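You operate a simulated robot arm through the tools that you are given. There is no shell and no other tool. Be economical: measure what you need, move in short steps, check, and stop when the job is done.

Carry out the task below with a simulated robot arm. There is one attempt and no reset: what you move stays moved.

## Task
Test the sealer's emergency stop: start, hit it, twist it free, restart, stop.
Fine: end with the stop button; the case and the settings stay as they are.

Only the result counts: the job must be done as asked and must still hold three seconds after the hand-in. Knocking over, shifting, dropping, spilling or breaking anything else fails it.

## Robot
A 6-joint arm with a fingered hand, hanging from a carriage that runs on a gantry, over the field with the corners [-1.98, 0.54], [-1.978, -0.74], [0.622, -0.736], [0.62, 0.544] (x, y) and turns from -334 to 354 degrees about z. Base frame: it is fixed where the carriage stands at the start and does not move with it; the origin is on the floor, on the carriage's upright axis, x ahead of it, y to its left, z up. Readings come in m, degrees, newtons and seconds.
With the tool pointing down near the work surface it reaches from about 0.1 to 0.62 m from the robot's upright axis, wherever it stands. Its first joint turns from -166.0 to 166.0 degrees. Places, roughly: case [1.5, 0.5, 0.75]; sealer height wheel [0.6, -0.1, 1.3]; sealer start button [0.6, -0.1, 0.8]; sealer stop button [0.6, -0.1, 0.7]; sealer width wheel [0.9, 0.1, 0.5]; tape tension knob [0.6, 0.3, 1]. Payload 4 kg.
The tool frame sits at the grasp point between the pads (the TCP): z along the fingers, y along the line on which they close. The tips reach 0.03 m beyond it. The gripper opens to 0.104 m. The gripper's body begins 0.035 m behind the TCP. The gripper is a hand of 5 fingers: y runs from the thumb to the fingers, the wrist lies at [-0.015, -0.113, -0.19] in the tool frame, and closing takes about 1.5 s.
Orientation is told as [roll, pitch, yaw] about the base's x, y, z axes, in that order, counted from this pose: with the fingers straight down and the wrist toward the robot, the tool's x, y and z point along [0, 1, 0], [1, 0, 0] and [0, 0, -1] of the base frame.

## Interface
- The arm moves only by the tool drive_tool. Its arguments are lists of equal length, an entry for each row: "turn": the turn, a rotation vector about the tool's x, y, z in units of 8 degrees (1.0 is 8 degrees), a list of three; "offset": the shift along the tool's x, y, z in units of 20 mm (1.0 is 20 mm), a list of three. In form: {"turn": [[wx, wy, wz], ...], "offset": [[tx, ty, tz], ...]}. A call has 1 to 20 rows; each row shifts and turns the commanded pose from where the row before left it, along the tool's axes as they then stand. "fingers" is the finger opening in m, from 0 to 0.104, set as the call begins (left out, the last holds). A call with a number of a shift or a turn outside -1 to 1 is refused whole. Each row takes 0.2 s and may step no farther than 0.05 m and 8.6 degrees from the row before; otherwise, or with a gripper value out of range, the whole call is refused. Where a pose cannot be reached the arm comes as near as it can. A force on the tool above 40 N (or 10 N above the force at the start of the call, whichever is more), or a blocked arm, ends the call early, and 0.2 s more pass. The fingers move at their own pace (about 0.045 m/s each) and stop on an object; they squeeze with about 33 N. The grip force told is the motor's: it shows also when the fingers shut on nothing. Time passes only in rows, and 0.2 s behind the last, so rows that do not move let the fingers close. The reply holds the time, the measured pose of the TCP, the force on the tool along the base axes, the opening and the grip force, in the units named above and with some noise, with the torque about the TCP (base axes, N m) and any sound that the robot's microphone picked up.
- Cameras (640 x 400 px; columns grow to the right, rows downward): "scene" is now at [0.279, 0.0199, 1.5937]; the picture's right is [0.25, -0.97, 0.00], its down [-0.71, -0.18, -0.69] and it looks along [0.66, 0.17, -0.73] (base axes); focal length 281 px, centre (320, 200). "wrist" rides on the gripper at [0.06, -0.083, -0.12] in the tool frame; the picture's right is [-0.79, 0.29, -0.54], its down [-0.56, -0.71, 0.44] and it looks along [-0.26, 0.65, 0.72] (tool axes); focal length 234 px, centre (320, 200). There is no depth. A picture from a camera that has moved, and an enlarged one, comes with that camera's place and axes in the base frame and with its lens.
- camera(camera): a new picture of that camera. It takes no simulated time.
- lift_body(by): slides the trunk up (or, below 0, down) by that many m; the arm and the scene camera ride with it, the base frame stays. It gives what a move gives, with no picture.
- steer(legs): drives the robot by 1 to 6 legs, each [ahead, left, turn to the left] in m, m and degrees, along the robot's own axes; the way and the turn of a leg run together, so that a leg with both is an arc; at most 1.5 m and 180 degrees a leg. The arm and the cameras ride along, it lands a little off, and it stops where it bumps. It keeps to its track: a leg is cut to what the track allows. It gives what a move gives.
- curl_fingers(index, middle, ring, little, thumb_bend, thumb_turn): sets how far each is bent, from 0 (flat) to 100 (curled in); at 30 the hand is open as for a grip, at 70 the pads meet at the TCP. One left out holds its place. A second passes; each finger stops where it meets its share of the squeeze, and holds until it gets a number again. A gripper value or a shape takes the hand back. It gives what a move gives, with no picture; readings hold the bend of each and the force on index, middle, ring, little, thumb and palm. thumb_turn goes from beside the hand (0) to across from the fingers (100), as for a grip.
- hand_shape(shape): the hand has 5 fingers and takes this shape, open, in about a second: jaw (thumb against the fingers, like two jaws); tri (thumb and two fingers); tip (a fingertip pinch); poke (one finger out to press); point (the index stretched); flat (the hand flat); cup (the hand cupped); fist (a fist). The gripper value then closes the fingers along that shape, each until it touches; the sizes above hold for jaw. It gives what a move gives, with no picture.
- turn_head(pan, tilt): turns the head with the scene camera to pan (to the left, within 155 degrees either way) and tilt (down, from -29 to 69), counted from straight ahead of the robot. It gives what a move gives.
- enlarge(camera, box): a new picture of the part [left, top, right, bottom] of that camera's present view, enlarged. It takes no simulated time.
- sign_off(): hands the job in; it is judged then, once.

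Go step by step. Nothing tells you exact positions but the pictures and the camera data: compare them with the known pose of the tool, close in by small moves and look again before you grip or let go. The budget is 120 turns and 82 pictures, counting those below and the enlarged ones. Unless the task says otherwise, let go and move clear before handing in, and close with one line.

The tools are called after ">>>" as a command line: name --argument value ..., lists and objects as JSON in quotes. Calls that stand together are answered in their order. drive_tool: Moves the arm, as the interface text tells. Its arguments: {"type":"object","properties":{"turn":{"type":"array","items":{"type":"array","items":{"type":"number"}}},"offset":{"type":"array","items":{"type":"array","items":{"type":"number"}}},"fingers":{"type":"number"}},"required":["turn","offset"]} The other tools are called the same way: lift_body (by) slides the trunk up or down; hand_shape (shape) gives the hand a shape; curl_fingers (index, middle, ring, little, thumb_bend, thumb_turn) moves the fingers one by one; steer (legs) drives the base; turn_head (pan, tilt) turns the head that bears the scene camera; camera (camera) takes a picture; enlarge (camera, box) takes an enlarged picture of a part of a camera's view; sign_off () hands the job in.

At the start:

```text
time: 0.0
eef_pos: [0.6619, 0.0507, 1.3329]
tool_rot: [0.1, 0.0, 0.0]
wrist_force: [0.1, 0.0, 0.0]
torque: [0.01, -0.02, 0.0]
finger_gap: 0.1035
grasp_force: 0.0
shape: jaw
bend: [30.0, 30.0, 30.0, 30.0, 30.0, 97.0]
finger forces: [0.0, 0.1, 0.1, 0.1, 0.1, 0.0]
trunk travel left (down, up): [-0.304, 0.294]
robot x, y, heading: [0.0001, 0.002, -0.0]
head pan, tilt: [14.4, 46.8]
```

scene: 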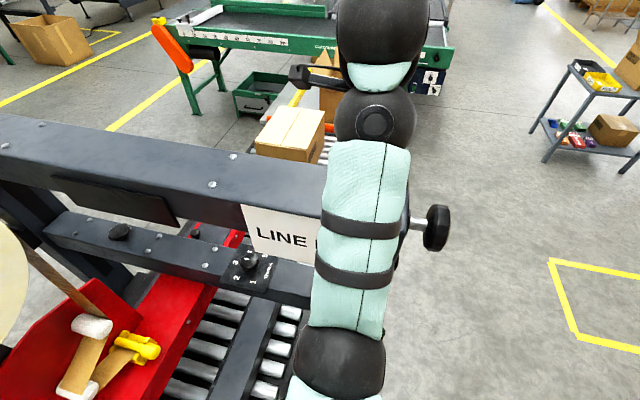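
wrist: 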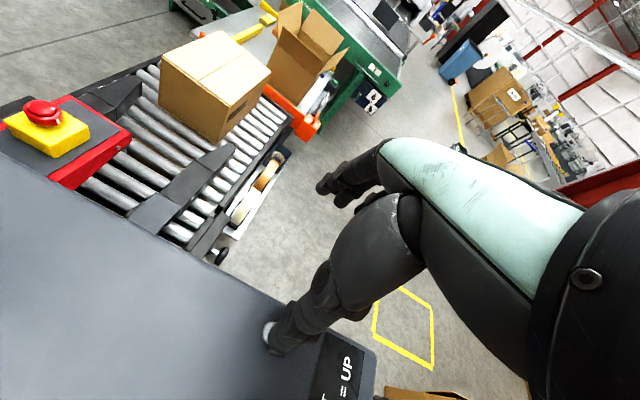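

I see the sealer with its crossbeam near the hand, and a red mushroom on a yellow box in the wrist view. I'll look around before moving anything.

>>> enlarge --camera "wrist" --box '[0, 40, 320, 240]'

>>> turn_head --pan -20 --tilt 60

>>> camera --camera "scene"

```text
2.00 times, centred on (160, 140) of wrist
camera zoom: at [0.5787, 0.1113, 1.4527], right [0.29, -0.79, 0.54], down [-0.71, -0.56, -0.44], along [0.65, -0.26, -0.72], focal length 468 px, centre (640, 320)
```

zoom: 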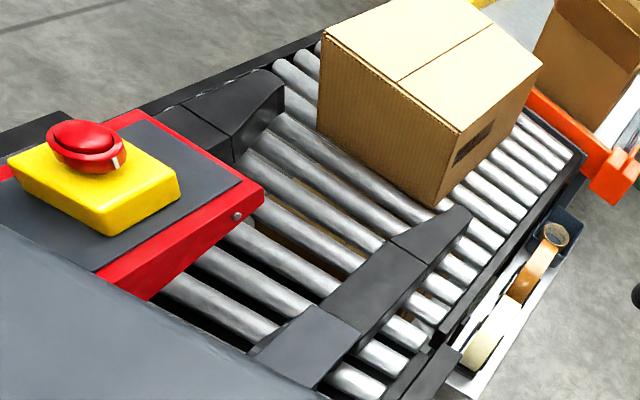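

```text
time: 1.0
eef_pos: [0.6614, 0.0516, 1.3335]
tool_rot: [0.0, 0.0, 0.0]
wrist_force: [-0.1, -0.4, 0.4]
torque: [0.01, 0.03, -0.01]
finger_gap: 0.1037
grasp_force: 0.1
shape: jaw
bend: [30.0, 30.0, 30.0, 30.0, 30.0, 97.0]
finger forces: [0.0, 0.1, 0.0, 0.0, 0.0, 0.1]
trunk travel left (down, up): [-0.304, 0.294]
robot x, y, heading: [0.0005, -0.0012, -0.3]
head pan, tilt: [-20.0, 60.0]
```

```text
78 pictures are left
camera scene: at [0.2643, -0.0226, 1.5767], right [-0.34, -0.94, 0.0], down [-0.81, 0.3, -0.5], along [0.47, -0.17, -0.87], focal length 281 px, centre (320, 200)
```

scene: 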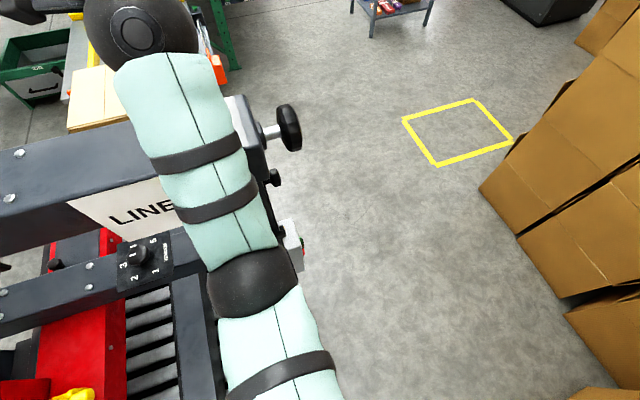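

The start/stop box seems to sit on the sealer's right (−y) side, with the e-stop on the left part. I'll raise the trunk for clearance and look toward the left too.

>>> lift_body --by 0.28

>>> turn_head --pan 40 --tilt 55

>>> camera --camera "scene"

>>> camera --camera "wrist"

```text
time: 3.8
eef_pos: [0.6626, 0.0512, 1.6129]
tool_rot: [0.0, 0.1, 0.0]
wrist_force: [0.0, -0.1, 0.0]
torque: [0.0, 0.0, -0.02]
finger_gap: 0.1033
grasp_force: 0.0
shape: jaw
bend: [30.0, 30.0, 30.0, 30.0, 30.0, 97.0]
finger forces: [0.0, 0.0, 0.0, 0.0, 0.0, 0.0]
trunk travel left (down, up): [-0.584, 0.014]
robot x, y, heading: [0.0004, -0.0004, 0.2]
head pan, tilt: [-20.0, 60.0]
```

```text
time: 5.1
eef_pos: [0.6623, 0.051, 1.6124]
tool_rot: [0.0, 0.0, 0.0]
wrist_force: [-0.5, 0.3, -0.3]
torque: [-0.02, -0.01, -0.01]
finger_gap: 0.1038
grasp_force: 0.1
shape: jaw
bend: [30.0, 30.0, 30.0, 30.0, 30.0, 97.0]
finger forces: [0.0, 0.0, 0.1, 0.1, 0.0, 0.0]
trunk travel left (down, up): [-0.584, 0.014]
robot x, y, heading: [-0.0007, 0.0012, -0.1]
head pan, tilt: [40.0, 55.0]
```

```text
77 pictures are left
camera scene: at [0.2569, 0.0464, 1.8628], right [0.64, -0.77, 0.0], down [-0.63, -0.53, -0.57], along [0.44, 0.37, -0.82], focal length 281 px, centre (320, 200)
```

scene: 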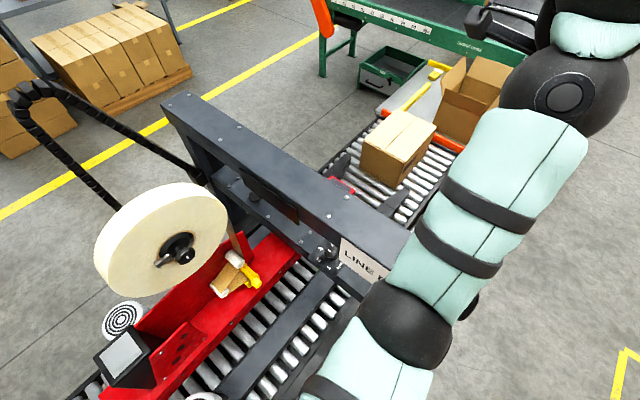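

```text
76 pictures are left
camera wrist: at [0.5787, 0.1113, 1.7327], right [0.29, -0.79, 0.54], down [-0.71, -0.56, -0.44], along [0.65, -0.26, -0.72], focal length 234 px, centre (320, 200)
```

wrist: 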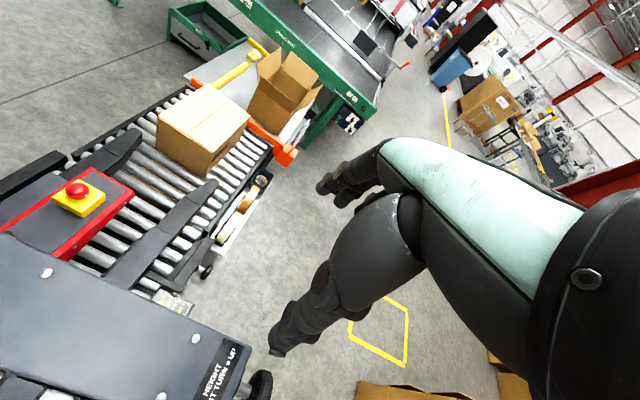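

The e-stop triangulates to about (0.80, 0.46, 0.98), facing up, behind the beam. Next I drive back and to the right to see the button box on the −y side.

>>> steer --legs '[[-0.3, 0, 0], [0, -0.5, 0]]'

>>> turn_head --pan 30 --tilt 45

>>> camera --camera "scene"

>>> camera --camera "wrist"

```text
time: 9.7
eef_pos: [0.3607, -0.4497, 1.6132]
tool_rot: [0.0, -0.1, 0.0]
wrist_force: [-1.3, 0.5, 0.3]
torque: [-0.01, 0.04, -0.02]
finger_gap: 0.1038
grasp_force: 0.0
shape: jaw
bend: [30.0, 30.0, 30.0, 30.0, 30.0, 97.0]
finger forces: [0.0, 0.0, 0.0, 0.1, 0.1, 0.0]
trunk travel left (down, up): [-0.584, 0.014]
robot x, y, heading: [-0.3018, -0.4997, 0.1]
head pan, tilt: [40.0, 55.0]
```

```text
time: 10.4
eef_pos: [0.3632, -0.4492, 1.6141]
tool_rot: [0.0, 0.0, 0.0]
wrist_force: [0.3, -0.3, 0.3]
torque: [-0.02, 0.04, -0.01]
finger_gap: 0.1036
grasp_force: 0.1
shape: jaw
bend: [30.0, 30.0, 30.0, 30.0, 30.0, 97.0]
finger forces: [0.1, 0.0, 0.0, 0.2, 0.0, 0.0]
trunk travel left (down, up): [-0.584, 0.014]
robot x, y, heading: [-0.2998, -0.4988, -0.0]
head pan, tilt: [30.0, 45.0]
```

```text
75 pictures are left
camera scene: at [-0.0283, -0.4604, 1.8761], right [0.5, -0.87, 0.0], down [-0.61, -0.35, -0.71], along [0.61, 0.35, -0.71], focal length 281 px, centre (320, 200)
```

scene: 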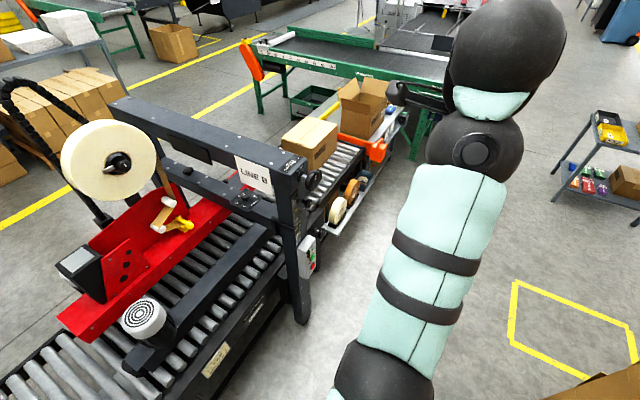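

```text
74 pictures are left
camera wrist: at [0.2784, -0.3899, 1.7327], right [0.29, -0.79, 0.54], down [-0.71, -0.56, -0.44], along [0.65, -0.26, -0.72], focal length 234 px, centre (320, 200)
```

wrist: 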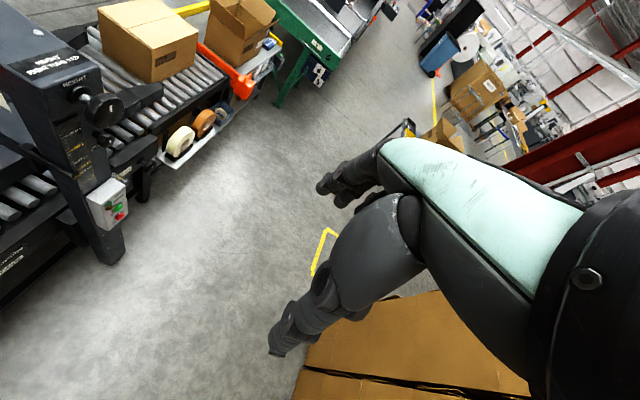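

>>> enlarge --camera "scene" --box '[200, 140, 360, 300]'

>>> enlarge --camera "wrist" --box '[40, 70, 200, 260]'

```text
2.50 times, centred on (280, 220) of scene
camera zoom: at [-0.0283, -0.4604, 1.8761], right [0.5, -0.87, 0.0], down [-0.61, -0.35, -0.71], along [0.61, 0.35, -0.71], focal length 702 px, centre (420, 150)
```

zoom: 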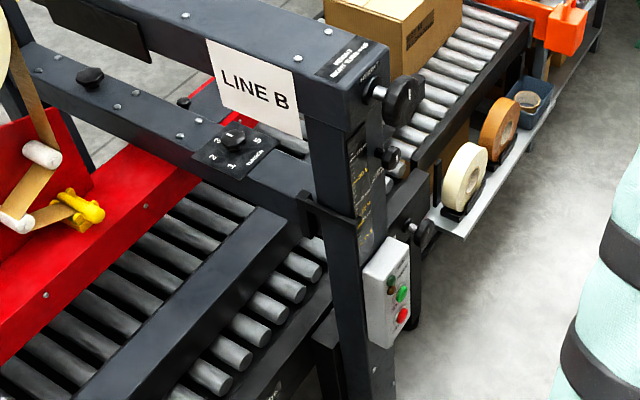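

```text
2.11 times, centred on (120, 165) of wrist
camera zoom: at [0.2784, -0.3899, 1.7327], right [0.29, -0.79, 0.54], down [-0.71, -0.56, -0.44], along [0.65, -0.26, -0.72], focal length 493 px, centre (741, 274)
```

zoom: 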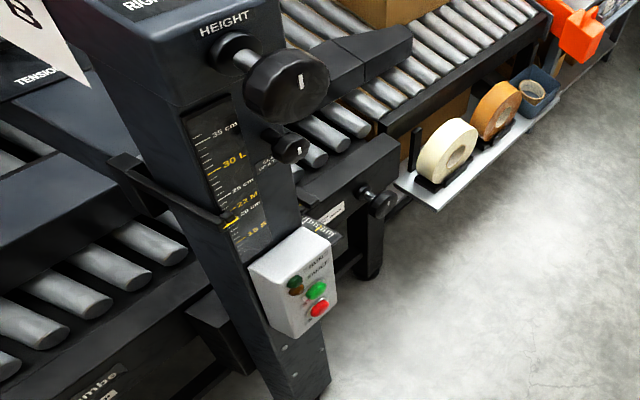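

Start (green) is near (0.58, −0.07, 0.773) and stop (red) near (0.58, −0.07, 0.705), both facing −y. I set the poke shape and tilt the fingers forward here in free space.

>>> hand_shape --shape "poke"

>>> drive_tool --turn '[[-1, 0, 0], [-1, 0, 0], [-1, 0, 0], [-1, 0, 0], [-1, 0, 0], [-1, 0, 0], [-1, 0, 0]]' --offset '[[0, -1, 0], [0, -1, 0], [0, -1, 0], [0, -0.8, -0.6], [0, -0.8, -0.6], [0, -0.7, -0.7], [0, -0.7, -0.7]]'

>>> camera --camera "wrist"

>>> camera --camera "scene"

```text
time: 11.3
eef_pos: [0.3613, -0.4499, 1.6124]
tool_rot: [0.0, 0.0, -0.1]
wrist_force: [-0.2, 0.3, 0.1]
torque: [-0.02, -0.02, -0.02]
finger_gap: 0.0
grasp_force: 0.0
shape: poke
bend: [70.0, 70.0, 99.0, 99.0, 100.0, 100.0]
finger forces: [0.0, 0.1, 0.1, 0.0, 0.1, 0.1]
trunk travel left (down, up): [-0.584, 0.014]
robot x, y, heading: [-0.3019, -0.5014, 0.2]
head pan, tilt: [30.0, 45.0]
```

```text
time: 12.9
eef_pos: [0.2285, -0.4471, 1.615]
tool_rot: [0.2, -54.3, -0.1]
wrist_force: [0.6, 0.2, 0.6]
torque: [-0.01, -0.05, 0.0]
finger_gap: 0.0
grasp_force: 0.1
shape: poke
bend: [70.0, 70.0, 99.0, 99.0, 100.0, 100.0]
finger forces: [0.0, 0.1, 0.0, 0.1, 0.1, 0.0]
out of reach, approached as far as the arm can: row 7
trunk travel left (down, up): [-0.584, 0.014]
robot x, y, heading: [-0.3017, -0.5047, -0.3]
head pan, tilt: [30.0, 45.0]
```

```text
71 pictures are left
camera wrist: at [0.0829, -0.3873, 1.6176], right [-0.27, -0.79, 0.55], down [-0.06, -0.56, -0.83], along [0.96, -0.26, 0.11], focal length 234 px, centre (320, 200)
```

wrist: 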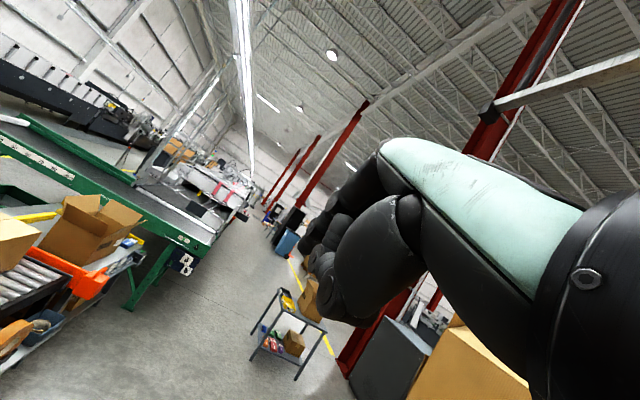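

```text
70 pictures are left
camera scene: at [-0.0283, -0.4604, 1.8761], right [0.5, -0.87, 0.0], down [-0.61, -0.35, -0.71], along [0.61, 0.35, -0.71], focal length 281 px, centre (320, 200)
```

scene: 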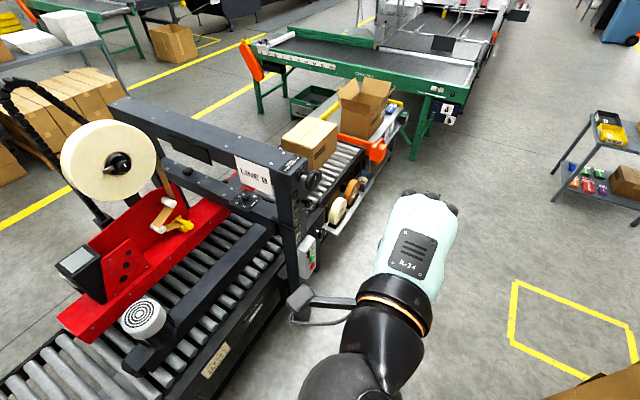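

The poke shape keeps the finger bent; I'll try the "point" shape and look at where the fingertip lies.

>>> hand_shape --shape "point"

>>> turn_head --pan 5 --tilt 50

>>> camera --camera "wrist"

>>> camera --camera "scene"

```text
time: 13.8
eef_pos: [0.23, -0.4473, 1.6151]
tool_rot: [0.4, -54.2, 0.0]
wrist_force: [0.5, 0.1, -0.5]
torque: [0.0, -0.02, -0.04]
finger_gap: 0.0
grasp_force: 0.0
shape: point
bend: [20.0, 100.0, 100.0, 100.0, 98.0, 87.0]
finger forces: [0.0, 0.1, 0.1, 0.1, 0.0, 0.1]
trunk travel left (down, up): [-0.584, 0.014]
robot x, y, heading: [-0.3009, -0.5002, 0.0]
head pan, tilt: [30.0, 45.0]
```

```text
time: 14.7
eef_pos: [0.2288, -0.4475, 1.6153]
tool_rot: [0.3, -54.2, -0.2]
wrist_force: [0.2, -1.5, 0.1]
torque: [0.02, -0.02, 0.01]
finger_gap: 0.0
grasp_force: 0.1
shape: point
bend: [20.0, 100.0, 100.0, 100.0, 98.0, 87.0]
finger forces: [0.0, 0.1, 0.0, 0.0, 0.1, 0.1]
trunk travel left (down, up): [-0.584, 0.014]
robot x, y, heading: [-0.3002, -0.5, 0.2]
head pan, tilt: [5.0, 50.0]
```

```text
69 pictures are left
camera wrist: at [0.0834, -0.3874, 1.618], right [-0.27, -0.79, 0.55], down [-0.06, -0.56, -0.83], along [0.96, -0.26, 0.1], focal length 234 px, centre (320, 200)
```

wrist: 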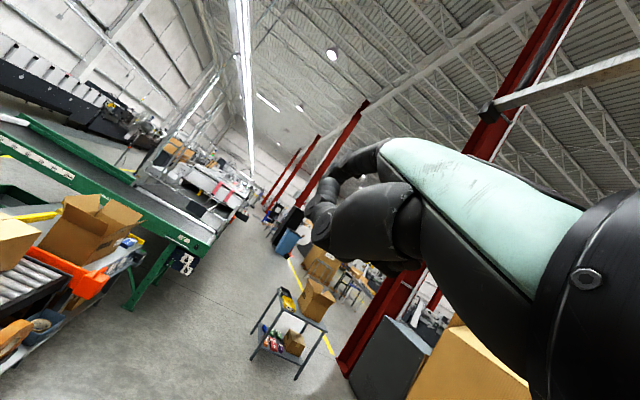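

```text
68 pictures are left
camera scene: at [-0.0219, -0.4943, 1.8693], right [0.09, -1.0, 0.0], down [-0.76, -0.07, -0.64], along [0.64, 0.06, -0.77], focal length 281 px, centre (320, 200)
```

scene: 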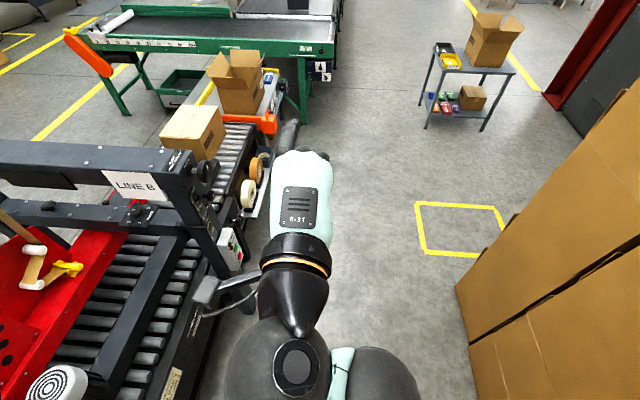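

>>> enlarge --camera "wrist" --box '[260, 110, 460, 290]'

>>> enlarge --camera "scene" --box '[230, 90, 390, 250]'

```text
2.22 times, centred on (360, 200) of wrist
camera zoom: at [0.0834, -0.3874, 1.618], right [-0.27, -0.79, 0.55], down [-0.06, -0.56, -0.83], along [0.96, -0.26, 0.1], focal length 520 px, centre (231, 200)
```

zoom: 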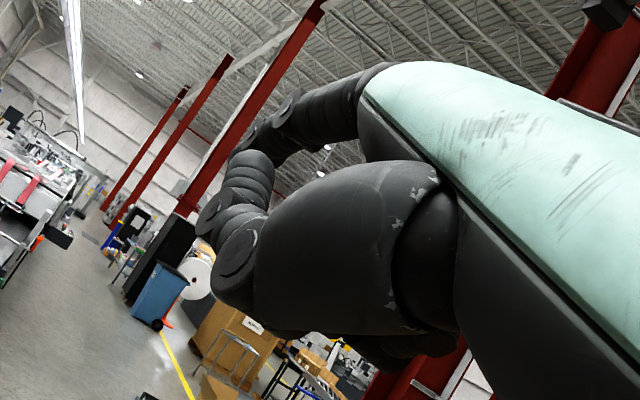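

```text
2.50 times, centred on (310, 170) of scene
camera zoom: at [-0.0219, -0.4943, 1.8693], right [0.09, -1.0, 0.0], down [-0.76, -0.07, -0.64], along [0.64, 0.06, -0.77], focal length 702 px, centre (345, 275)
```

zoom: 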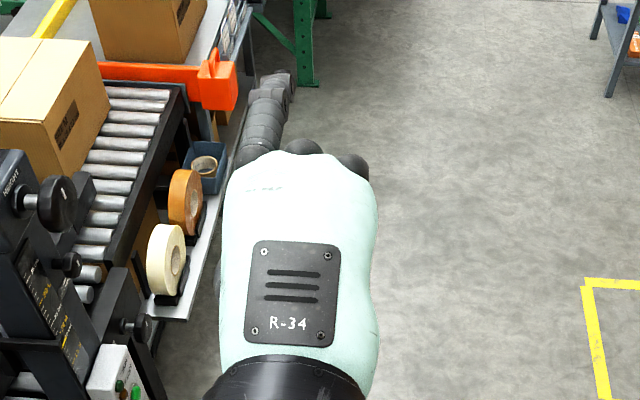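

The index tip sits at about tool [0.016, 0.062, 0.014], with the finger now horizontal. I lower the trunk here in free space, then bring the arm down and back.

>>> lift_body --by -0.55

>>> camera --camera "scene"

```text
refused: -0.55 is not a number from -0.4 to 0.4
```

```text
65 pictures are left
camera scene: at [-0.0219, -0.4943, 1.8693], right [0.09, -1.0, 0.0], down [-0.76, -0.07, -0.64], along [0.64, 0.06, -0.77], focal length 281 px, centre (320, 200)
```

scene: 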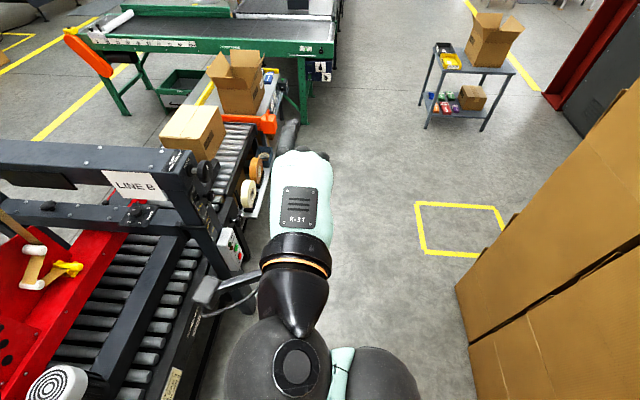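

>>> steer --legs '[[0, -0.15, 0]]'

>>> lift_body --by -0.4

>>> drive_tool --turn '[[0, 0, 0], [0, 0, 0], [0, 0, 0], [0, 0, 0], [0, 0, 0]]' --offset '[[-0.3, -0.8, 0.6], [-0.3, -0.8, 0.6], [-0.3, -0.8, 0.6], [-0.3, -0.8, 0.6], [-0.3, -0.8, 0.6]]'

>>> camera --camera "scene"

```text
time: 15.8
eef_pos: [0.2296, -0.5137, 1.6152]
tool_rot: [0.1, -54.2, 0.0]
wrist_force: [-0.3, -0.2, -0.7]
torque: [0.01, 0.01, -0.02]
finger_gap: 0.0
grasp_force: 0.0
shape: point
bend: [20.0, 100.0, 100.0, 100.0, 98.0, 87.0]
finger forces: [0.1, 0.1, 0.0, 0.1, 0.1, 0.0]
trunk travel left (down, up): [-0.584, 0.014]
robot x, y, heading: [-0.3, -0.5674, 0.1]
head pan, tilt: [5.0, 50.0]
stopped in leg 1: the robot was blocked; the commanded pose is now the measured one
```

```text
time: 19.8
eef_pos: [0.2295, -0.5134, 1.3041]
tool_rot: [0.0, -54.2, 0.1]
wrist_force: [-0.3, -0.6, -0.7]
torque: [0.0, 0.0, 0.0]
finger_gap: 0.096
grasp_force: 0.0
shape: point
bend: [20.0, 100.0, 100.0, 100.0, 98.0, 87.0]
finger forces: [0.1, 0.1, 0.1, 0.1, 0.0, 0.0]
trunk travel left (down, up): [-0.272, 0.326]
robot x, y, heading: [-0.3022, -0.5698, -0.1]
head pan, tilt: [5.0, 50.0]
stopped: the arm was blocked; the commanded pose is now the measured one
```

```text
time: 21.0
eef_pos: [0.2053, -0.5516, 1.2565]
tool_rot: [0.0, -53.7, 0.2]
wrist_force: [-0.5, -0.3, 0.6]
torque: [0.03, -0.01, -0.01]
finger_gap: 0.0001
grasp_force: 0.0
shape: point
bend: [20.0, 100.0, 100.0, 100.0, 98.0, 87.0]
finger forces: [0.0, 0.0, 0.1, 0.1, 0.1, 0.0]
out of reach, approached as far as the arm can: row 2, 3, 4, 5
trunk travel left (down, up): [-0.272, 0.326]
robot x, y, heading: [-0.3015, -0.5693, 0.2]
head pan, tilt: [5.0, 50.0]
```

```text
64 pictures are left
camera scene: at [-0.0219, -0.5615, 1.5577], right [0.09, -1.0, 0.0], down [-0.76, -0.07, -0.64], along [0.64, 0.06, -0.77], focal length 281 px, centre (320, 200)
```

scene: 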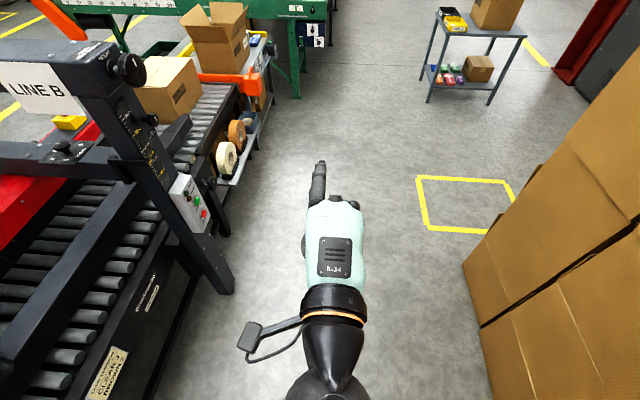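

Something blocked me on the right and below. I'll look at my own arm and surroundings.

>>> turn_head --pan -60 --tilt 55

>>> camera --camera "scene"

>>> turn_head --pan -10 --tilt 69

>>> camera --camera "scene"

```text
time: 22.4
eef_pos: [0.2048, -0.5507, 1.2562]
tool_rot: [0.1, -53.6, 0.2]
wrist_force: [0.5, 0.9, 0.3]
torque: [-0.01, -0.03, 0.02]
finger_gap: 0.0
grasp_force: 0.0
shape: point
bend: [20.0, 100.0, 100.0, 100.0, 98.0, 87.0]
finger forces: [0.0, 0.0, 0.0, 0.0, 0.1, 0.1]
trunk travel left (down, up): [-0.272, 0.326]
robot x, y, heading: [-0.3001, -0.5646, -0.1]
head pan, tilt: [-60.0, 55.0]
```

```text
63 pictures are left
camera scene: at [-0.0625, -0.6306, 1.5513], right [-0.87, -0.5, 0.0], down [-0.41, 0.71, -0.57], along [0.29, -0.5, -0.82], focal length 281 px, centre (320, 200)
```

scene: 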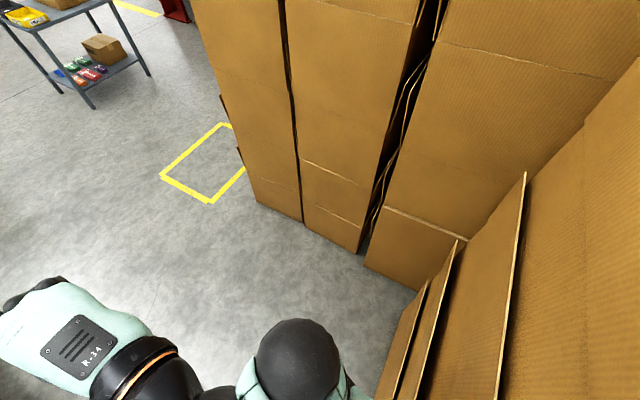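

```text
time: 23.6
eef_pos: [0.2062, -0.5512, 1.256]
tool_rot: [0.1, -53.6, 0.2]
wrist_force: [-0.2, 0.1, 0.2]
torque: [-0.04, -0.01, 0.01]
finger_gap: 0.0
grasp_force: 0.0
shape: point
bend: [20.0, 100.0, 100.0, 100.0, 98.0, 87.0]
finger forces: [0.2, 0.0, 0.0, 0.0, 0.1, 0.1]
trunk travel left (down, up): [-0.272, 0.326]
robot x, y, heading: [-0.2973, -0.5643, 0.1]
head pan, tilt: [-10.0, 68.8]
```

```text
62 pictures are left
camera scene: at [-0.0436, -0.578, 1.5358], right [-0.17, -0.98, 0.0], down [-0.92, 0.16, -0.36], along [0.36, -0.06, -0.93], focal length 281 px, centre (320, 200)
```

scene: 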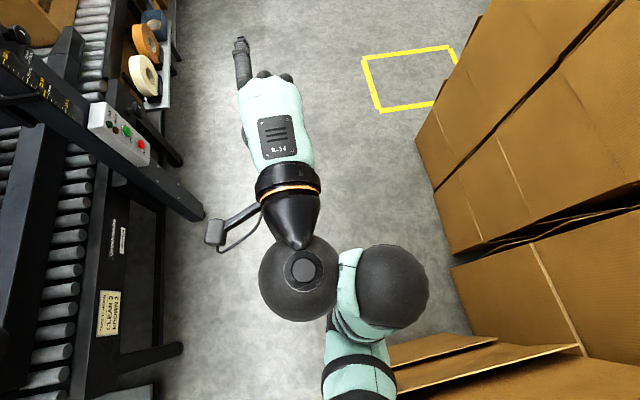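

The block came from cartons at my right/behind. I raise a bit, then drive ahead into the open area beside the button box.

>>> lift_body --by 0.06

>>> steer --legs '[[0.0, 0.05, 0], [0.85, 0, 0], [0, -0.2, 0]]'

>>> lift_body --by -0.3

>>> camera --camera "scene"

```text
time: 24.6
eef_pos: [0.2052, -0.5507, 1.3162]
tool_rot: [0.1, -53.6, 0.1]
wrist_force: [-0.7, 0.4, 0.0]
torque: [-0.01, 0.04, 0.02]
finger_gap: 0.0
grasp_force: 0.1
shape: point
bend: [20.0, 100.0, 100.0, 100.0, 98.0, 87.0]
finger forces: [0.0, 0.0, 0.1, 0.1, 0.0, 0.0]
trunk travel left (down, up): [-0.332, 0.266]
robot x, y, heading: [-0.3021, -0.57, -0.0]
head pan, tilt: [-10.0, 68.8]
```

```text
time: 30.8
eef_pos: [1.0565, -0.7059, 1.3153]
tool_rot: [-0.1, -53.6, -0.2]
wrist_force: [0.6, -0.2, 0.6]
torque: [0.01, 0.01, -0.01]
finger_gap: 0.0001
grasp_force: 0.0
shape: point
bend: [20.0, 100.0, 100.0, 100.0, 98.0, 87.0]
finger forces: [0.0, 0.1, 0.0, 0.0, 0.0, 0.1]
trunk travel left (down, up): [-0.332, 0.266]
robot x, y, heading: [0.553, -0.7171, -0.5]
head pan, tilt: [-10.0, 68.8]
```

```text
time: 33.8
eef_pos: [1.0588, -0.7065, 1.015]
tool_rot: [0.0, -53.7, -0.2]
wrist_force: [-0.5, -0.3, 0.5]
torque: [-0.03, 0.0, 0.02]
finger_gap: 0.0
grasp_force: 0.0
shape: point
bend: [20.0, 100.0, 100.0, 100.0, 98.0, 87.0]
finger forces: [0.0, 0.1, 0.0, 0.0, 0.1, 0.0]
trunk travel left (down, up): [-0.032, 0.566]
robot x, y, heading: [0.5521, -0.7201, -0.3]
head pan, tilt: [-10.0, 68.8]
```

```text
61 pictures are left
camera scene: at [0.8089, -0.732, 1.2954], right [-0.18, -0.98, 0.0], down [-0.92, 0.17, -0.36], along [0.36, -0.06, -0.93], focal length 281 px, centre (320, 200)
```

scene: 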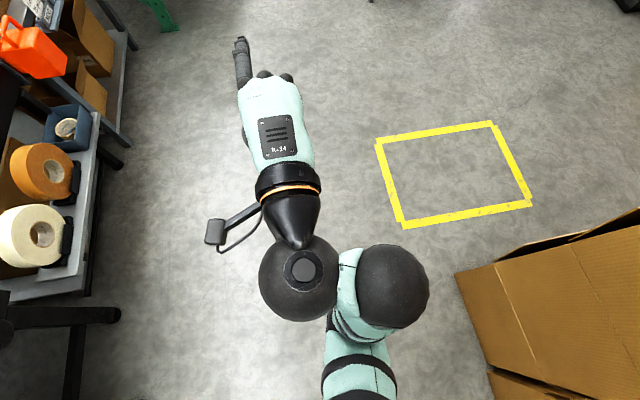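

Clear space here. I lower the hand straight down 0.28 m while keeping the finger level.

>>> drive_tool --turn '[[0, 0, 0], [0, 0, 0], [0, 0, 0], [0, 0, 0], [0, 0, 0], [0, 0, 0], [0, 0, 0], [0, 0, 0], [0, 0, 0], [0, 0, 0], [0, 0, 0], [0, 0, 0], [0, 0, 0], [0, 0, 0]]' --offset '[[0, -0.806, 0.592], [0, -0.806, 0.592], [0, -0.806, 0.592], [0, -0.806, 0.592], [0, -0.806, 0.592], [0, -0.806, 0.592], [0, -0.806, 0.592], [0, -0.806, 0.592], [0, -0.806, 0.592], [0, -0.806, 0.592], [0, -0.806, 0.592], [0, -0.806, 0.592], [0, -0.806, 0.592], [0, -0.806, 0.592]]'

>>> camera --camera "scene"

```text
time: 36.8
eef_pos: [1.057, -0.7085, 1.0108]
tool_rot: [0.0, -53.1, -0.1]
wrist_force: [0.5, 0.0, 0.6]
torque: [0.03, -0.02, -0.02]
finger_gap: 0.0
grasp_force: 0.0
shape: point
bend: [20.0, 100.0, 100.0, 100.0, 98.0, 87.0]
finger forces: [0.1, 0.0, 0.0, 0.0, 0.0, 0.0]
out of reach, approached as far as the arm can: row 1, 2, 3, 4, 5, 6, 7, 8, 9, 10, 11, 12, 13, 14
trunk travel left (down, up): [-0.032, 0.566]
robot x, y, heading: [0.5498, -0.7223, -0.0]
head pan, tilt: [-10.0, 68.8]
```

```text
60 pictures are left
camera scene: at [0.8089, -0.732, 1.2953], right [-0.18, -0.98, 0.0], down [-0.92, 0.17, -0.36], along [0.36, -0.06, -0.93], focal length 281 px, centre (320, 200)
```

scene: 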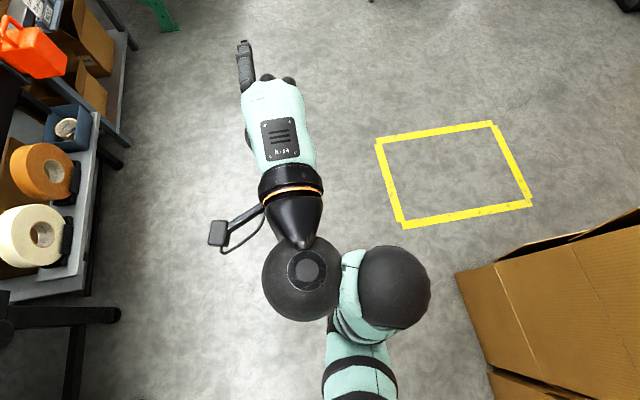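

The level hand hits a joint limit; I'll pitch the fingers downward some to allow the lower height.

>>> drive_tool --turn '[[1, 0, 0], [1, 0, 0], [1, 0, 0], [0, 0, 0], [0, 0, 0]]' --offset '[[0, 0, 0], [0, 0, 0], [0, 0, 0], [0, 0, 0], [0, 0, 0]]'

>>> camera --camera "scene"

```text
time: 38.0
eef_pos: [1.0582, -0.708, 1.011]
tool_rot: [0.1, -53.2, 0.0]
wrist_force: [-0.1, 0.7, -0.4]
torque: [0.0, 0.03, -0.02]
finger_gap: 0.0
grasp_force: 0.0
shape: point
bend: [20.0, 100.0, 100.0, 100.0, 98.0, 87.0]
finger forces: [0.0, 0.0, 0.1, 0.0, 0.1, 0.0]
out of reach, approached as far as the arm can: row 1, 2, 3
trunk travel left (down, up): [-0.032, 0.566]
robot x, y, heading: [0.549, -0.7178, -0.3]
head pan, tilt: [-10.0, 68.8]
```

```text
59 pictures are left
camera scene: at [0.8089, -0.732, 1.2953], right [-0.18, -0.98, 0.0], down [-0.92, 0.17, -0.36], along [0.36, -0.06, -0.93], focal length 281 px, centre (320, 200)
```

scene: 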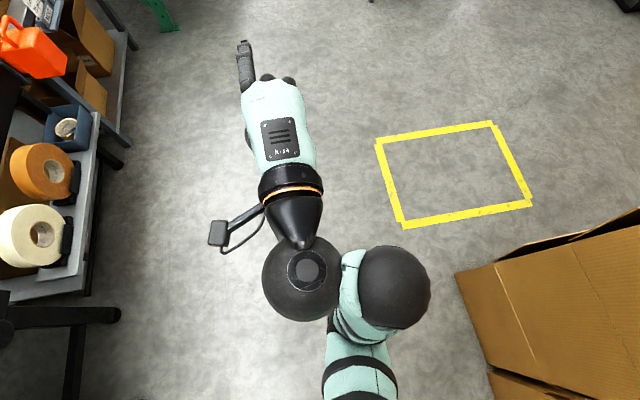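

>>> drive_tool --turn '[[1, 0, 0], [1, 0, 0], [0, 0, 0], [0, 0, 0]]' --offset '[[0, 0, 0], [0, 0, 0], [0, 0, 0], [0, 0, 0]]'

```text
time: 39.0
eef_pos: [1.0584, -0.7095, 1.0108]
tool_rot: [0.0, -53.1, 0.0]
wrist_force: [-0.1, 0.6, -0.1]
torque: [-0.01, -0.01, -0.02]
finger_gap: 0.0
grasp_force: 0.0
shape: point
bend: [20.0, 100.0, 100.0, 100.0, 98.0, 87.0]
finger forces: [0.1, 0.0, 0.1, 0.0, 0.0, 0.1]
out of reach, approached as far as the arm can: row 1, 2
trunk travel left (down, up): [-0.032, 0.566]
robot x, y, heading: [0.5535, -0.7208, -0.4]
head pan, tilt: [-10.0, 68.8]
```

>>> drive_tool --turn '[[0, 0, 0], [0, 0, 0], [0, 0, 0], [0, 0, 0], [1, 0, 0], [1, 0, 0]]' --offset '[[0, 0.6, 0.8], [0, 0.6, 0.8], [0, 0.6, 0.8], [0, 0.6, 0.8], [0, 0, 0], [0, 0, 0]]'

```text
time: 40.4
eef_pos: [1.0885, -0.6887, 1.048]
tool_rot: [0.4, -38.5, 2.7]
wrist_force: [0.0, -1.1, -0.4]
torque: [0.0, 0.0, 0.02]
finger_gap: 0.0
grasp_force: 0.1
shape: point
bend: [20.0, 100.0, 100.0, 100.0, 98.0, 87.0]
finger forces: [0.0, 0.0, 0.0, 0.0, 0.0, 0.0]
out of reach, approached as far as the arm can: row 1, 2, 3, 4, 5
trunk travel left (down, up): [-0.032, 0.566]
robot x, y, heading: [0.552, -0.7243, -0.4]
head pan, tilt: [-10.0, 68.8]
```

>>> drive_tool --turn '[[1, 0, 0], [1, 0, 0], [1, 0, 0], [0, 0, 0], [0, 0, 0], [0, 0, 0]]' --offset '[[0, 0, 0], [0, 0, 0], [0, 0, 0], [0, 0, 1], [0, 0, 1], [0, 0, 1]]'

>>> camera --camera "scene"

```text
time: 41.8
eef_pos: [1.1444, -0.6849, 0.958]
tool_rot: [0.5, -14.5, 2.7]
wrist_force: [0.9, -0.6, 0.7]
torque: [-0.02, 0.01, 0.01]
finger_gap: 0.0001
grasp_force: 0.0
shape: point
bend: [20.0, 100.0, 100.0, 100.0, 98.0, 87.0]
finger forces: [0.1, 0.0, 0.0, 0.1, 0.0, 0.0]
out of reach, approached as far as the arm can: row 2, 3
trunk travel left (down, up): [-0.032, 0.566]
robot x, y, heading: [0.5522, -0.7215, -0.2]
head pan, tilt: [-10.0, 68.8]
```

```text
58 pictures are left
camera scene: at [0.8086, -0.732, 1.2953], right [-0.18, -0.98, 0.0], down [-0.92, 0.17, -0.36], along [0.36, -0.06, -0.93], focal length 281 px, centre (320, 200)
```

scene: 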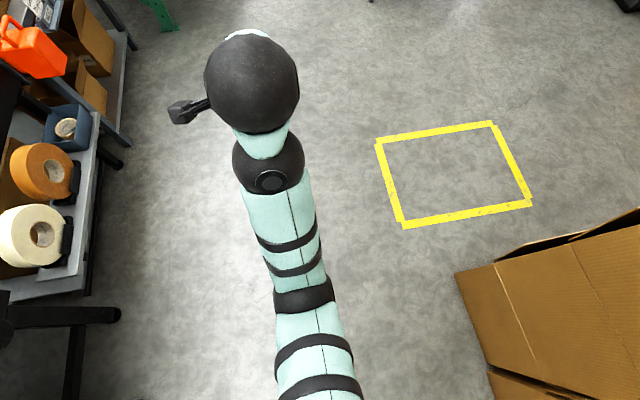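

The arm is now in its elbow-up configuration with the hand hanging. I lower further and try pitching moderately.

>>> drive_tool --turn '[[0, 0, 0], [0, 0, 0], [0, 0, 0], [0, 0, 0], [0, 0, 0], [0, 0, 0], [-1, 0, 0], [-1, 0, 0]]' --offset '[[0, -0.5, 0.85], [0, -0.5, 0.85], [0, -0.5, 0.85], [0, -0.5, 0.85], [0, -0.5, 0.85], [0, -0.5, 0.85], [0, 0, 0], [0, 0, 0]]'

>>> camera --camera "scene"

```text
time: 43.6
eef_pos: [1.1071, -0.6878, 0.8422]
tool_rot: [0.6, -30.5, 2.4]
wrist_force: [-1.5, 0.2, -1.2]
torque: [0.03, -0.07, -0.02]
finger_gap: 0.0
grasp_force: 0.0
shape: point
bend: [20.0, 100.0, 100.0, 100.0, 98.0, 87.0]
finger forces: [0.0, 0.0, 0.1, 0.0, 0.0, 0.0]
trunk travel left (down, up): [-0.032, 0.566]
robot x, y, heading: [0.5518, -0.7208, -0.3]
head pan, tilt: [-10.0, 68.8]
```

```text
57 pictures are left
camera scene: at [0.8064, -0.7332, 1.2947], right [-0.18, -0.98, 0.0], down [-0.92, 0.17, -0.36], along [0.35, -0.07, -0.93], focal length 281 px, centre (320, 200)
```

scene: 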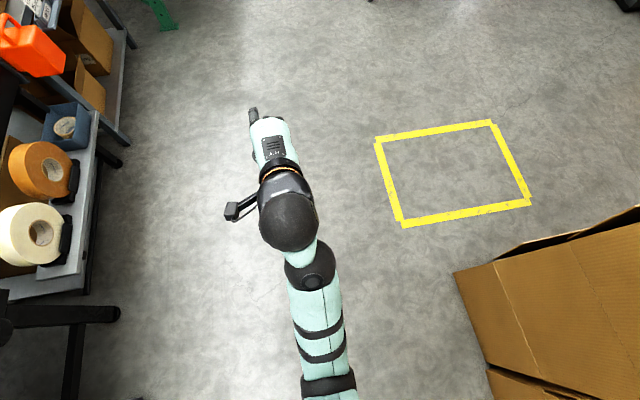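

>>> drive_tool --turn '[[-1, 0, 0], [-0.5, 0, 0], [0, 0, 0], [0, 0, 0], [0, 0, 0], [0, 0, 0], [0, 0, 0], [0, 0, 0], [0, 0, 0]]' --offset '[[0, 0, 0], [0, 0, 0], [-0.2, -1, 0.05], [-0.2, -1, 0.05], [-0.2, -1, 0.05], [-0.2, -1, 0.05], [-0.2, -1, 0.05], [-0.2, -1, 0.05], [-0.2, -1, 0.05]]'

>>> camera --camera "scene"

```text
time: 45.6
eef_pos: [1.0132, -0.7192, 0.7449]
tool_rot: [0.6, -42.5, 2.4]
wrist_force: [-0.5, -0.3, -0.7]
torque: [0.0, 0.04, -0.06]
finger_gap: 0.0
grasp_force: 0.1
shape: point
bend: [20.0, 100.0, 100.0, 100.0, 98.0, 87.0]
finger forces: [0.0, 0.1, 0.1, 0.1, 0.0, 0.0]
trunk travel left (down, up): [-0.032, 0.566]
robot x, y, heading: [0.5464, -0.7216, -0.2]
head pan, tilt: [-10.0, 68.8]
```

```text
56 pictures are left
camera scene: at [0.8083, -0.732, 1.2952], right [-0.18, -0.98, 0.0], down [-0.92, 0.17, -0.36], along [0.36, -0.06, -0.93], focal length 281 px, centre (320, 200)
```

scene: 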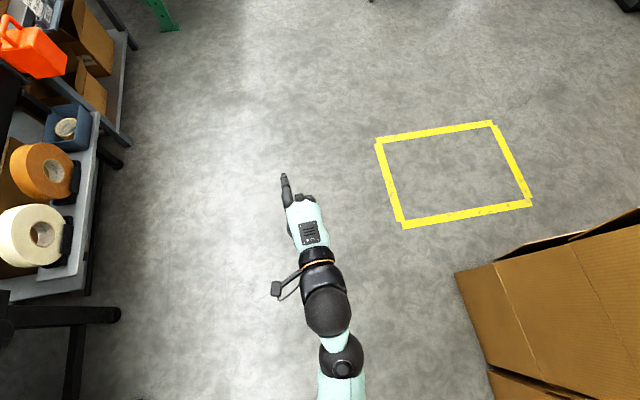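

Now turn to face the button box.

>>> steer --legs '[[0.06, 0, 0], [0, 0, 90]]'

>>> turn_head --pan 0 --tilt 45

>>> camera --camera "scene"

>>> camera --camera "wrist"

```text
time: 50.4
eef_pos: [0.6121, -0.2603, 0.7439]
tool_rot: [0.6, -42.5, 92.3]
wrist_force: [0.4, -0.8, -0.1]
torque: [0.01, 0.04, 0.0]
finger_gap: 0.0
grasp_force: 0.1
shape: point
bend: [20.0, 100.0, 100.0, 100.0, 98.0, 87.0]
finger forces: [0.0, 0.1, 0.1, 0.0, 0.0, 0.0]
trunk travel left (down, up): [-0.032, 0.566]
robot x, y, heading: [0.6125, -0.723, 89.7]
head pan, tilt: [-10.0, 68.8]
```

```text
time: 51.3
eef_pos: [0.6123, -0.2601, 0.744]
tool_rot: [0.5, -42.6, 92.3]
wrist_force: [-0.2, -1.4, 0.0]
torque: [0.02, 0.01, 0.02]
finger_gap: 0.0
grasp_force: 0.0
shape: point
bend: [20.0, 100.0, 100.0, 100.0, 98.0, 87.0]
finger forces: [0.0, 0.0, 0.0, 0.1, 0.1, 0.0]
trunk travel left (down, up): [-0.032, 0.566]
robot x, y, heading: [0.6109, -0.7215, 89.6]
head pan, tilt: [0.0, 45.0]
```

```text
55 pictures are left
camera scene: at [0.6164, -0.44, 1.3241], right [1.0, -0.01, 0.0], down [-0.01, -0.71, -0.71], along [0.01, 0.71, -0.71], focal length 281 px, centre (320, 200)
```

scene: 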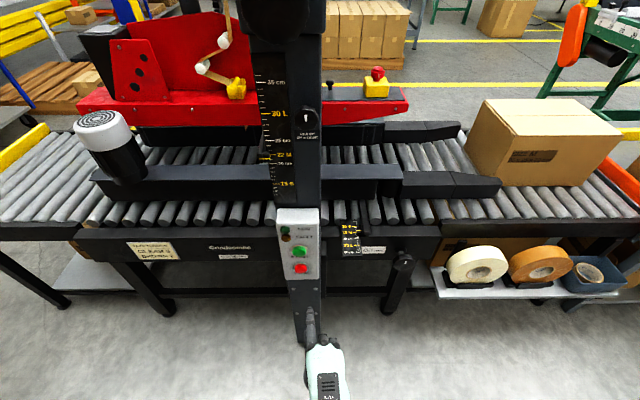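

```text
54 pictures are left
camera wrist: at [0.5576, -0.4054, 0.7768], right [0.8, -0.12, 0.59], down [0.56, -0.2, -0.8], along [0.21, 0.97, -0.09], focal length 234 px, centre (320, 200)
```

wrist: 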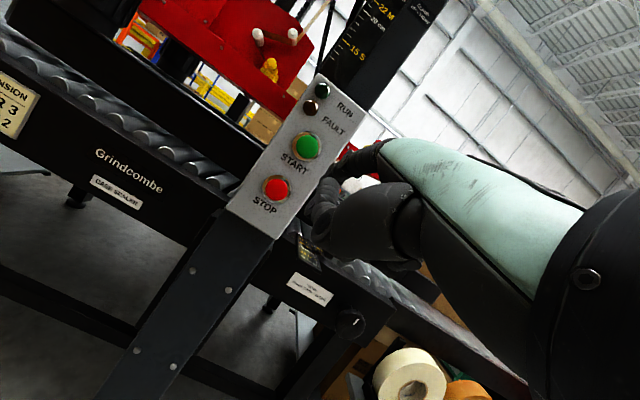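

Triangulated: START (0.571, −0.077, 0.797), STOP (0.571, −0.077, 0.727); my index tip is at about (0.595, −0.203, 0.775). I align and approach to ~4 cm.

>>> drive_tool --turn '[[0, 0, 0], [0, 0, 0], [0, 0, 0], [0, 0, 0], [0, 0, 0], [0, 0, 0]]' --offset '[[0.5, 0.37, -0.4], [0.5, 0.37, -0.4], [0, 0.737, 0.676], [0, 0.737, 0.676], [0, 0.737, 0.676], [0, 0.737, 0.676]]'

>>> enlarge --camera "scene" --box '[240, 180, 400, 340]'

>>> enlarge --camera "wrist" --box '[180, 60, 400, 270]'

```text
time: 52.7
eef_pos: [0.5877, -0.1795, 0.7676]
tool_rot: [0.6, -42.6, 92.4]
wrist_force: [0.1, -0.1, 0.3]
torque: [0.02, 0.03, -0.02]
finger_gap: 0.0001
grasp_force: 0.1
shape: point
bend: [20.0, 100.0, 100.0, 100.0, 98.0, 87.0]
finger forces: [0.0, 0.0, 0.1, 0.0, 0.0, 0.0]
trunk travel left (down, up): [-0.032, 0.566]
robot x, y, heading: [0.612, -0.7201, 89.5]
head pan, tilt: [0.0, 45.0]
```

```text
2.50 times, centred on (320, 260) of scene
camera zoom: at [0.6163, -0.4394, 1.3244], right [1.0, -0.01, 0.0], down [-0.01, -0.71, -0.71], along [0.01, 0.71, -0.71], focal length 702 px, centre (320, 50)
```

zoom: 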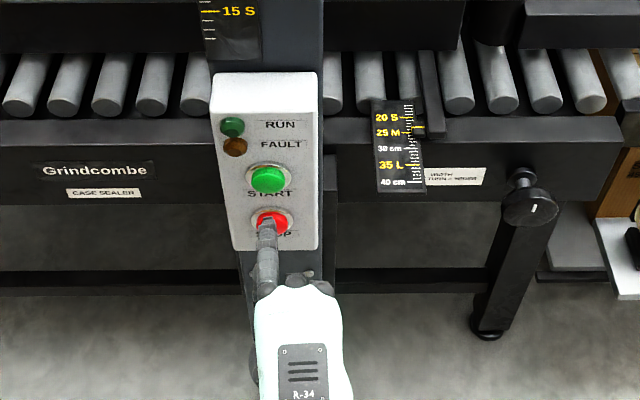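

```text
1.90 times, centred on (290, 165) of wrist
camera zoom: at [0.5337, -0.3252, 0.7993], right [0.8, -0.12, 0.59], down [0.56, -0.2, -0.8], along [0.21, 0.97, -0.09], focal length 446 px, centre (377, 267)
```

zoom: 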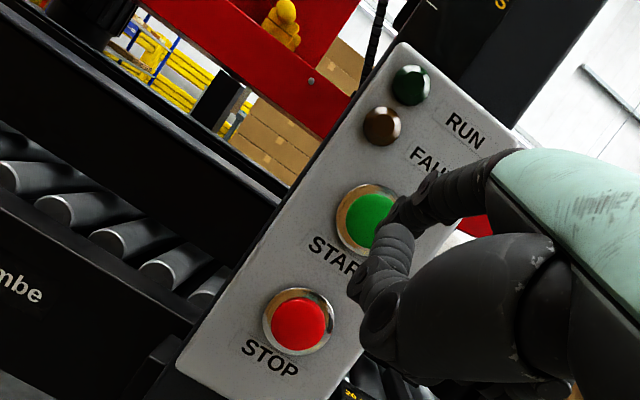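

Tip is ~5 cm from START, slightly high. I lower a touch and approach, then press in small steps.

>>> drive_tool --turn '[[0, 0, 0], [0, 0, 0], [0, 0, 0]]' --offset '[[0, -0.27, 0.295], [0, 0.737, 0.676], [0, 0.737, 0.676]]'

>>> enlarge --camera "wrist" --box '[180, 60, 400, 270]'

>>> enlarge --camera "scene" --box '[240, 180, 400, 340]'

```text
time: 53.5
eef_pos: [0.5871, -0.1409, 0.7578]
tool_rot: [0.6, -42.5, 92.3]
wrist_force: [0.0, -2.0, 0.4]
torque: [0.13, 0.02, 0.0]
finger_gap: 0.0961
grasp_force: 0.1
shape: point
bend: [20.0, 100.0, 100.0, 100.0, 98.0, 87.0]
finger forces: [2.7, 0.0, 0.1, 0.1, 0.0, 0.0]
trunk travel left (down, up): [-0.032, 0.566]
robot x, y, heading: [0.6165, -0.7208, 89.6]
head pan, tilt: [0.0, 45.0]
heard: click
```

```text
1.90 times, centred on (290, 165) of wrist
camera zoom: at [0.532, -0.2871, 0.7911], right [0.8, -0.12, 0.59], down [0.56, -0.2, -0.8], along [0.21, 0.97, -0.09], focal length 446 px, centre (377, 267)
```

zoom: 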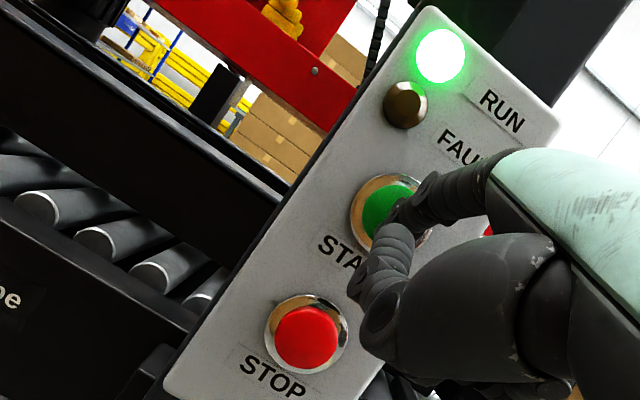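

```text
2.50 times, centred on (320, 260) of scene
camera zoom: at [0.6164, -0.4403, 1.3241], right [1.0, -0.01, 0.0], down [-0.01, -0.71, -0.71], along [0.01, 0.71, -0.71], focal length 702 px, centre (320, 50)
```

zoom: 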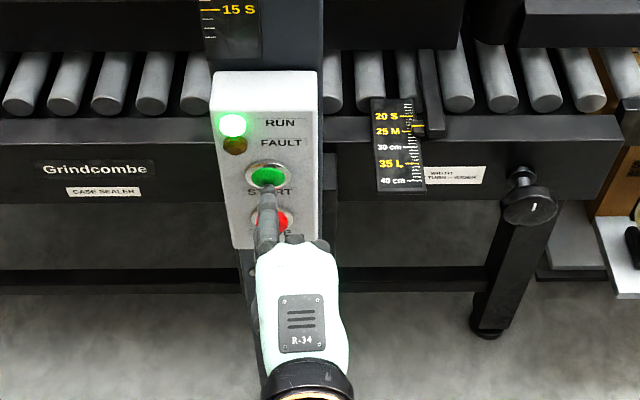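

START clicked and RUN is lit. I retreat straight back and raise the trunk for the e-stop trip.

>>> drive_tool --turn '[[0, 0, 0], [0, 0, 0], [0, 0, 0], [0, 0, 0], [0, 0, 0], [0, 0, 0], [0, 0, 0]]' --offset '[[0, -0.737, -0.676], [0, -0.737, -0.676], [0, -0.737, -0.676], [0, -0.737, -0.676], [0, -0.737, -0.676], [0, -0.737, -0.676], [0, -0.737, -0.676]]'

>>> lift_body --by 0.4

>>> lift_body --by 0.16

>>> turn_head --pan 150 --tilt 50

>>> camera --camera "scene"

```text
time: 55.1
eef_pos: [0.5925, -0.2806, 0.7578]
tool_rot: [0.6, -42.5, 92.4]
wrist_force: [0.2, -0.1, 0.4]
torque: [0.01, 0.0, -0.02]
finger_gap: 0.096
grasp_force: 0.0
shape: point
bend: [20.0, 100.0, 100.0, 100.0, 98.0, 87.0]
finger forces: [0.0, 0.0, 0.0, 0.0, 0.0, 0.0]
trunk travel left (down, up): [-0.032, 0.566]
robot x, y, heading: [0.6103, -0.7185, 89.7]
head pan, tilt: [0.0, 45.0]
```

```text
time: 58.9
eef_pos: [0.5928, -0.2809, 1.1581]
tool_rot: [0.5, -42.5, 92.3]
wrist_force: [0.2, 0.5, 0.4]
torque: [-0.01, -0.01, 0.01]
finger_gap: 0.096
grasp_force: 0.1
shape: point
bend: [20.0, 100.0, 100.0, 100.0, 98.0, 87.0]
finger forces: [0.0, 0.1, 0.0, 0.0, 0.0, 0.0]
trunk travel left (down, up): [-0.432, 0.166]
robot x, y, heading: [0.6118, -0.7209, 89.7]
head pan, tilt: [0.0, 45.0]
```

```text
time: 60.8
eef_pos: [0.5932, -0.2792, 1.3187]
tool_rot: [0.6, -42.5, 92.3]
wrist_force: [0.1, 0.2, 0.0]
torque: [0.03, 0.02, -0.02]
finger_gap: 0.096
grasp_force: 0.1
shape: point
bend: [20.0, 100.0, 100.0, 100.0, 98.0, 87.0]
finger forces: [0.0, 0.0, 0.0, 0.0, 0.0, 0.0]
trunk travel left (down, up): [-0.592, 0.006]
robot x, y, heading: [0.6144, -0.7225, 89.7]
head pan, tilt: [0.0, 45.0]
```

```text
time: 63.1
eef_pos: [0.5935, -0.279, 1.3171]
tool_rot: [0.5, -42.6, 92.2]
wrist_force: [0.5, -0.8, 0.0]
torque: [0.02, 0.01, 0.03]
finger_gap: 0.0959
grasp_force: 0.1
shape: point
bend: [20.0, 100.0, 100.0, 100.0, 98.0, 87.0]
finger forces: [0.1, 0.0, 0.0, 0.1, 0.1, 0.1]
trunk travel left (down, up): [-0.592, 0.006]
robot x, y, heading: [0.6074, -0.7213, 89.6]
head pan, tilt: [150.0, 50.0]
```

```text
49 pictures are left
camera scene: at [0.5768, -0.5876, 1.8773], right [-0.86, 0.51, 0.0], down [0.39, 0.66, -0.64], along [-0.33, -0.55, -0.77], focal length 281 px, centre (320, 200)
```

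scene: 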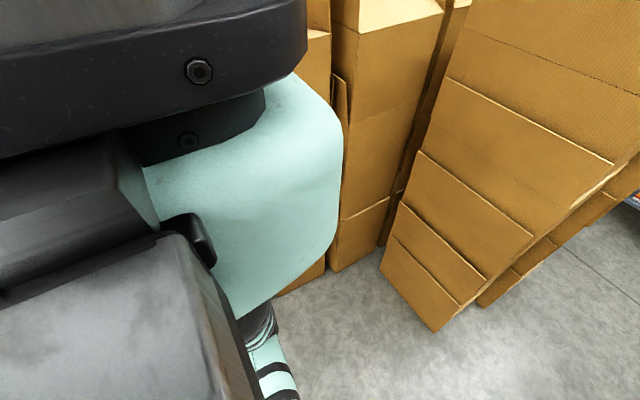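

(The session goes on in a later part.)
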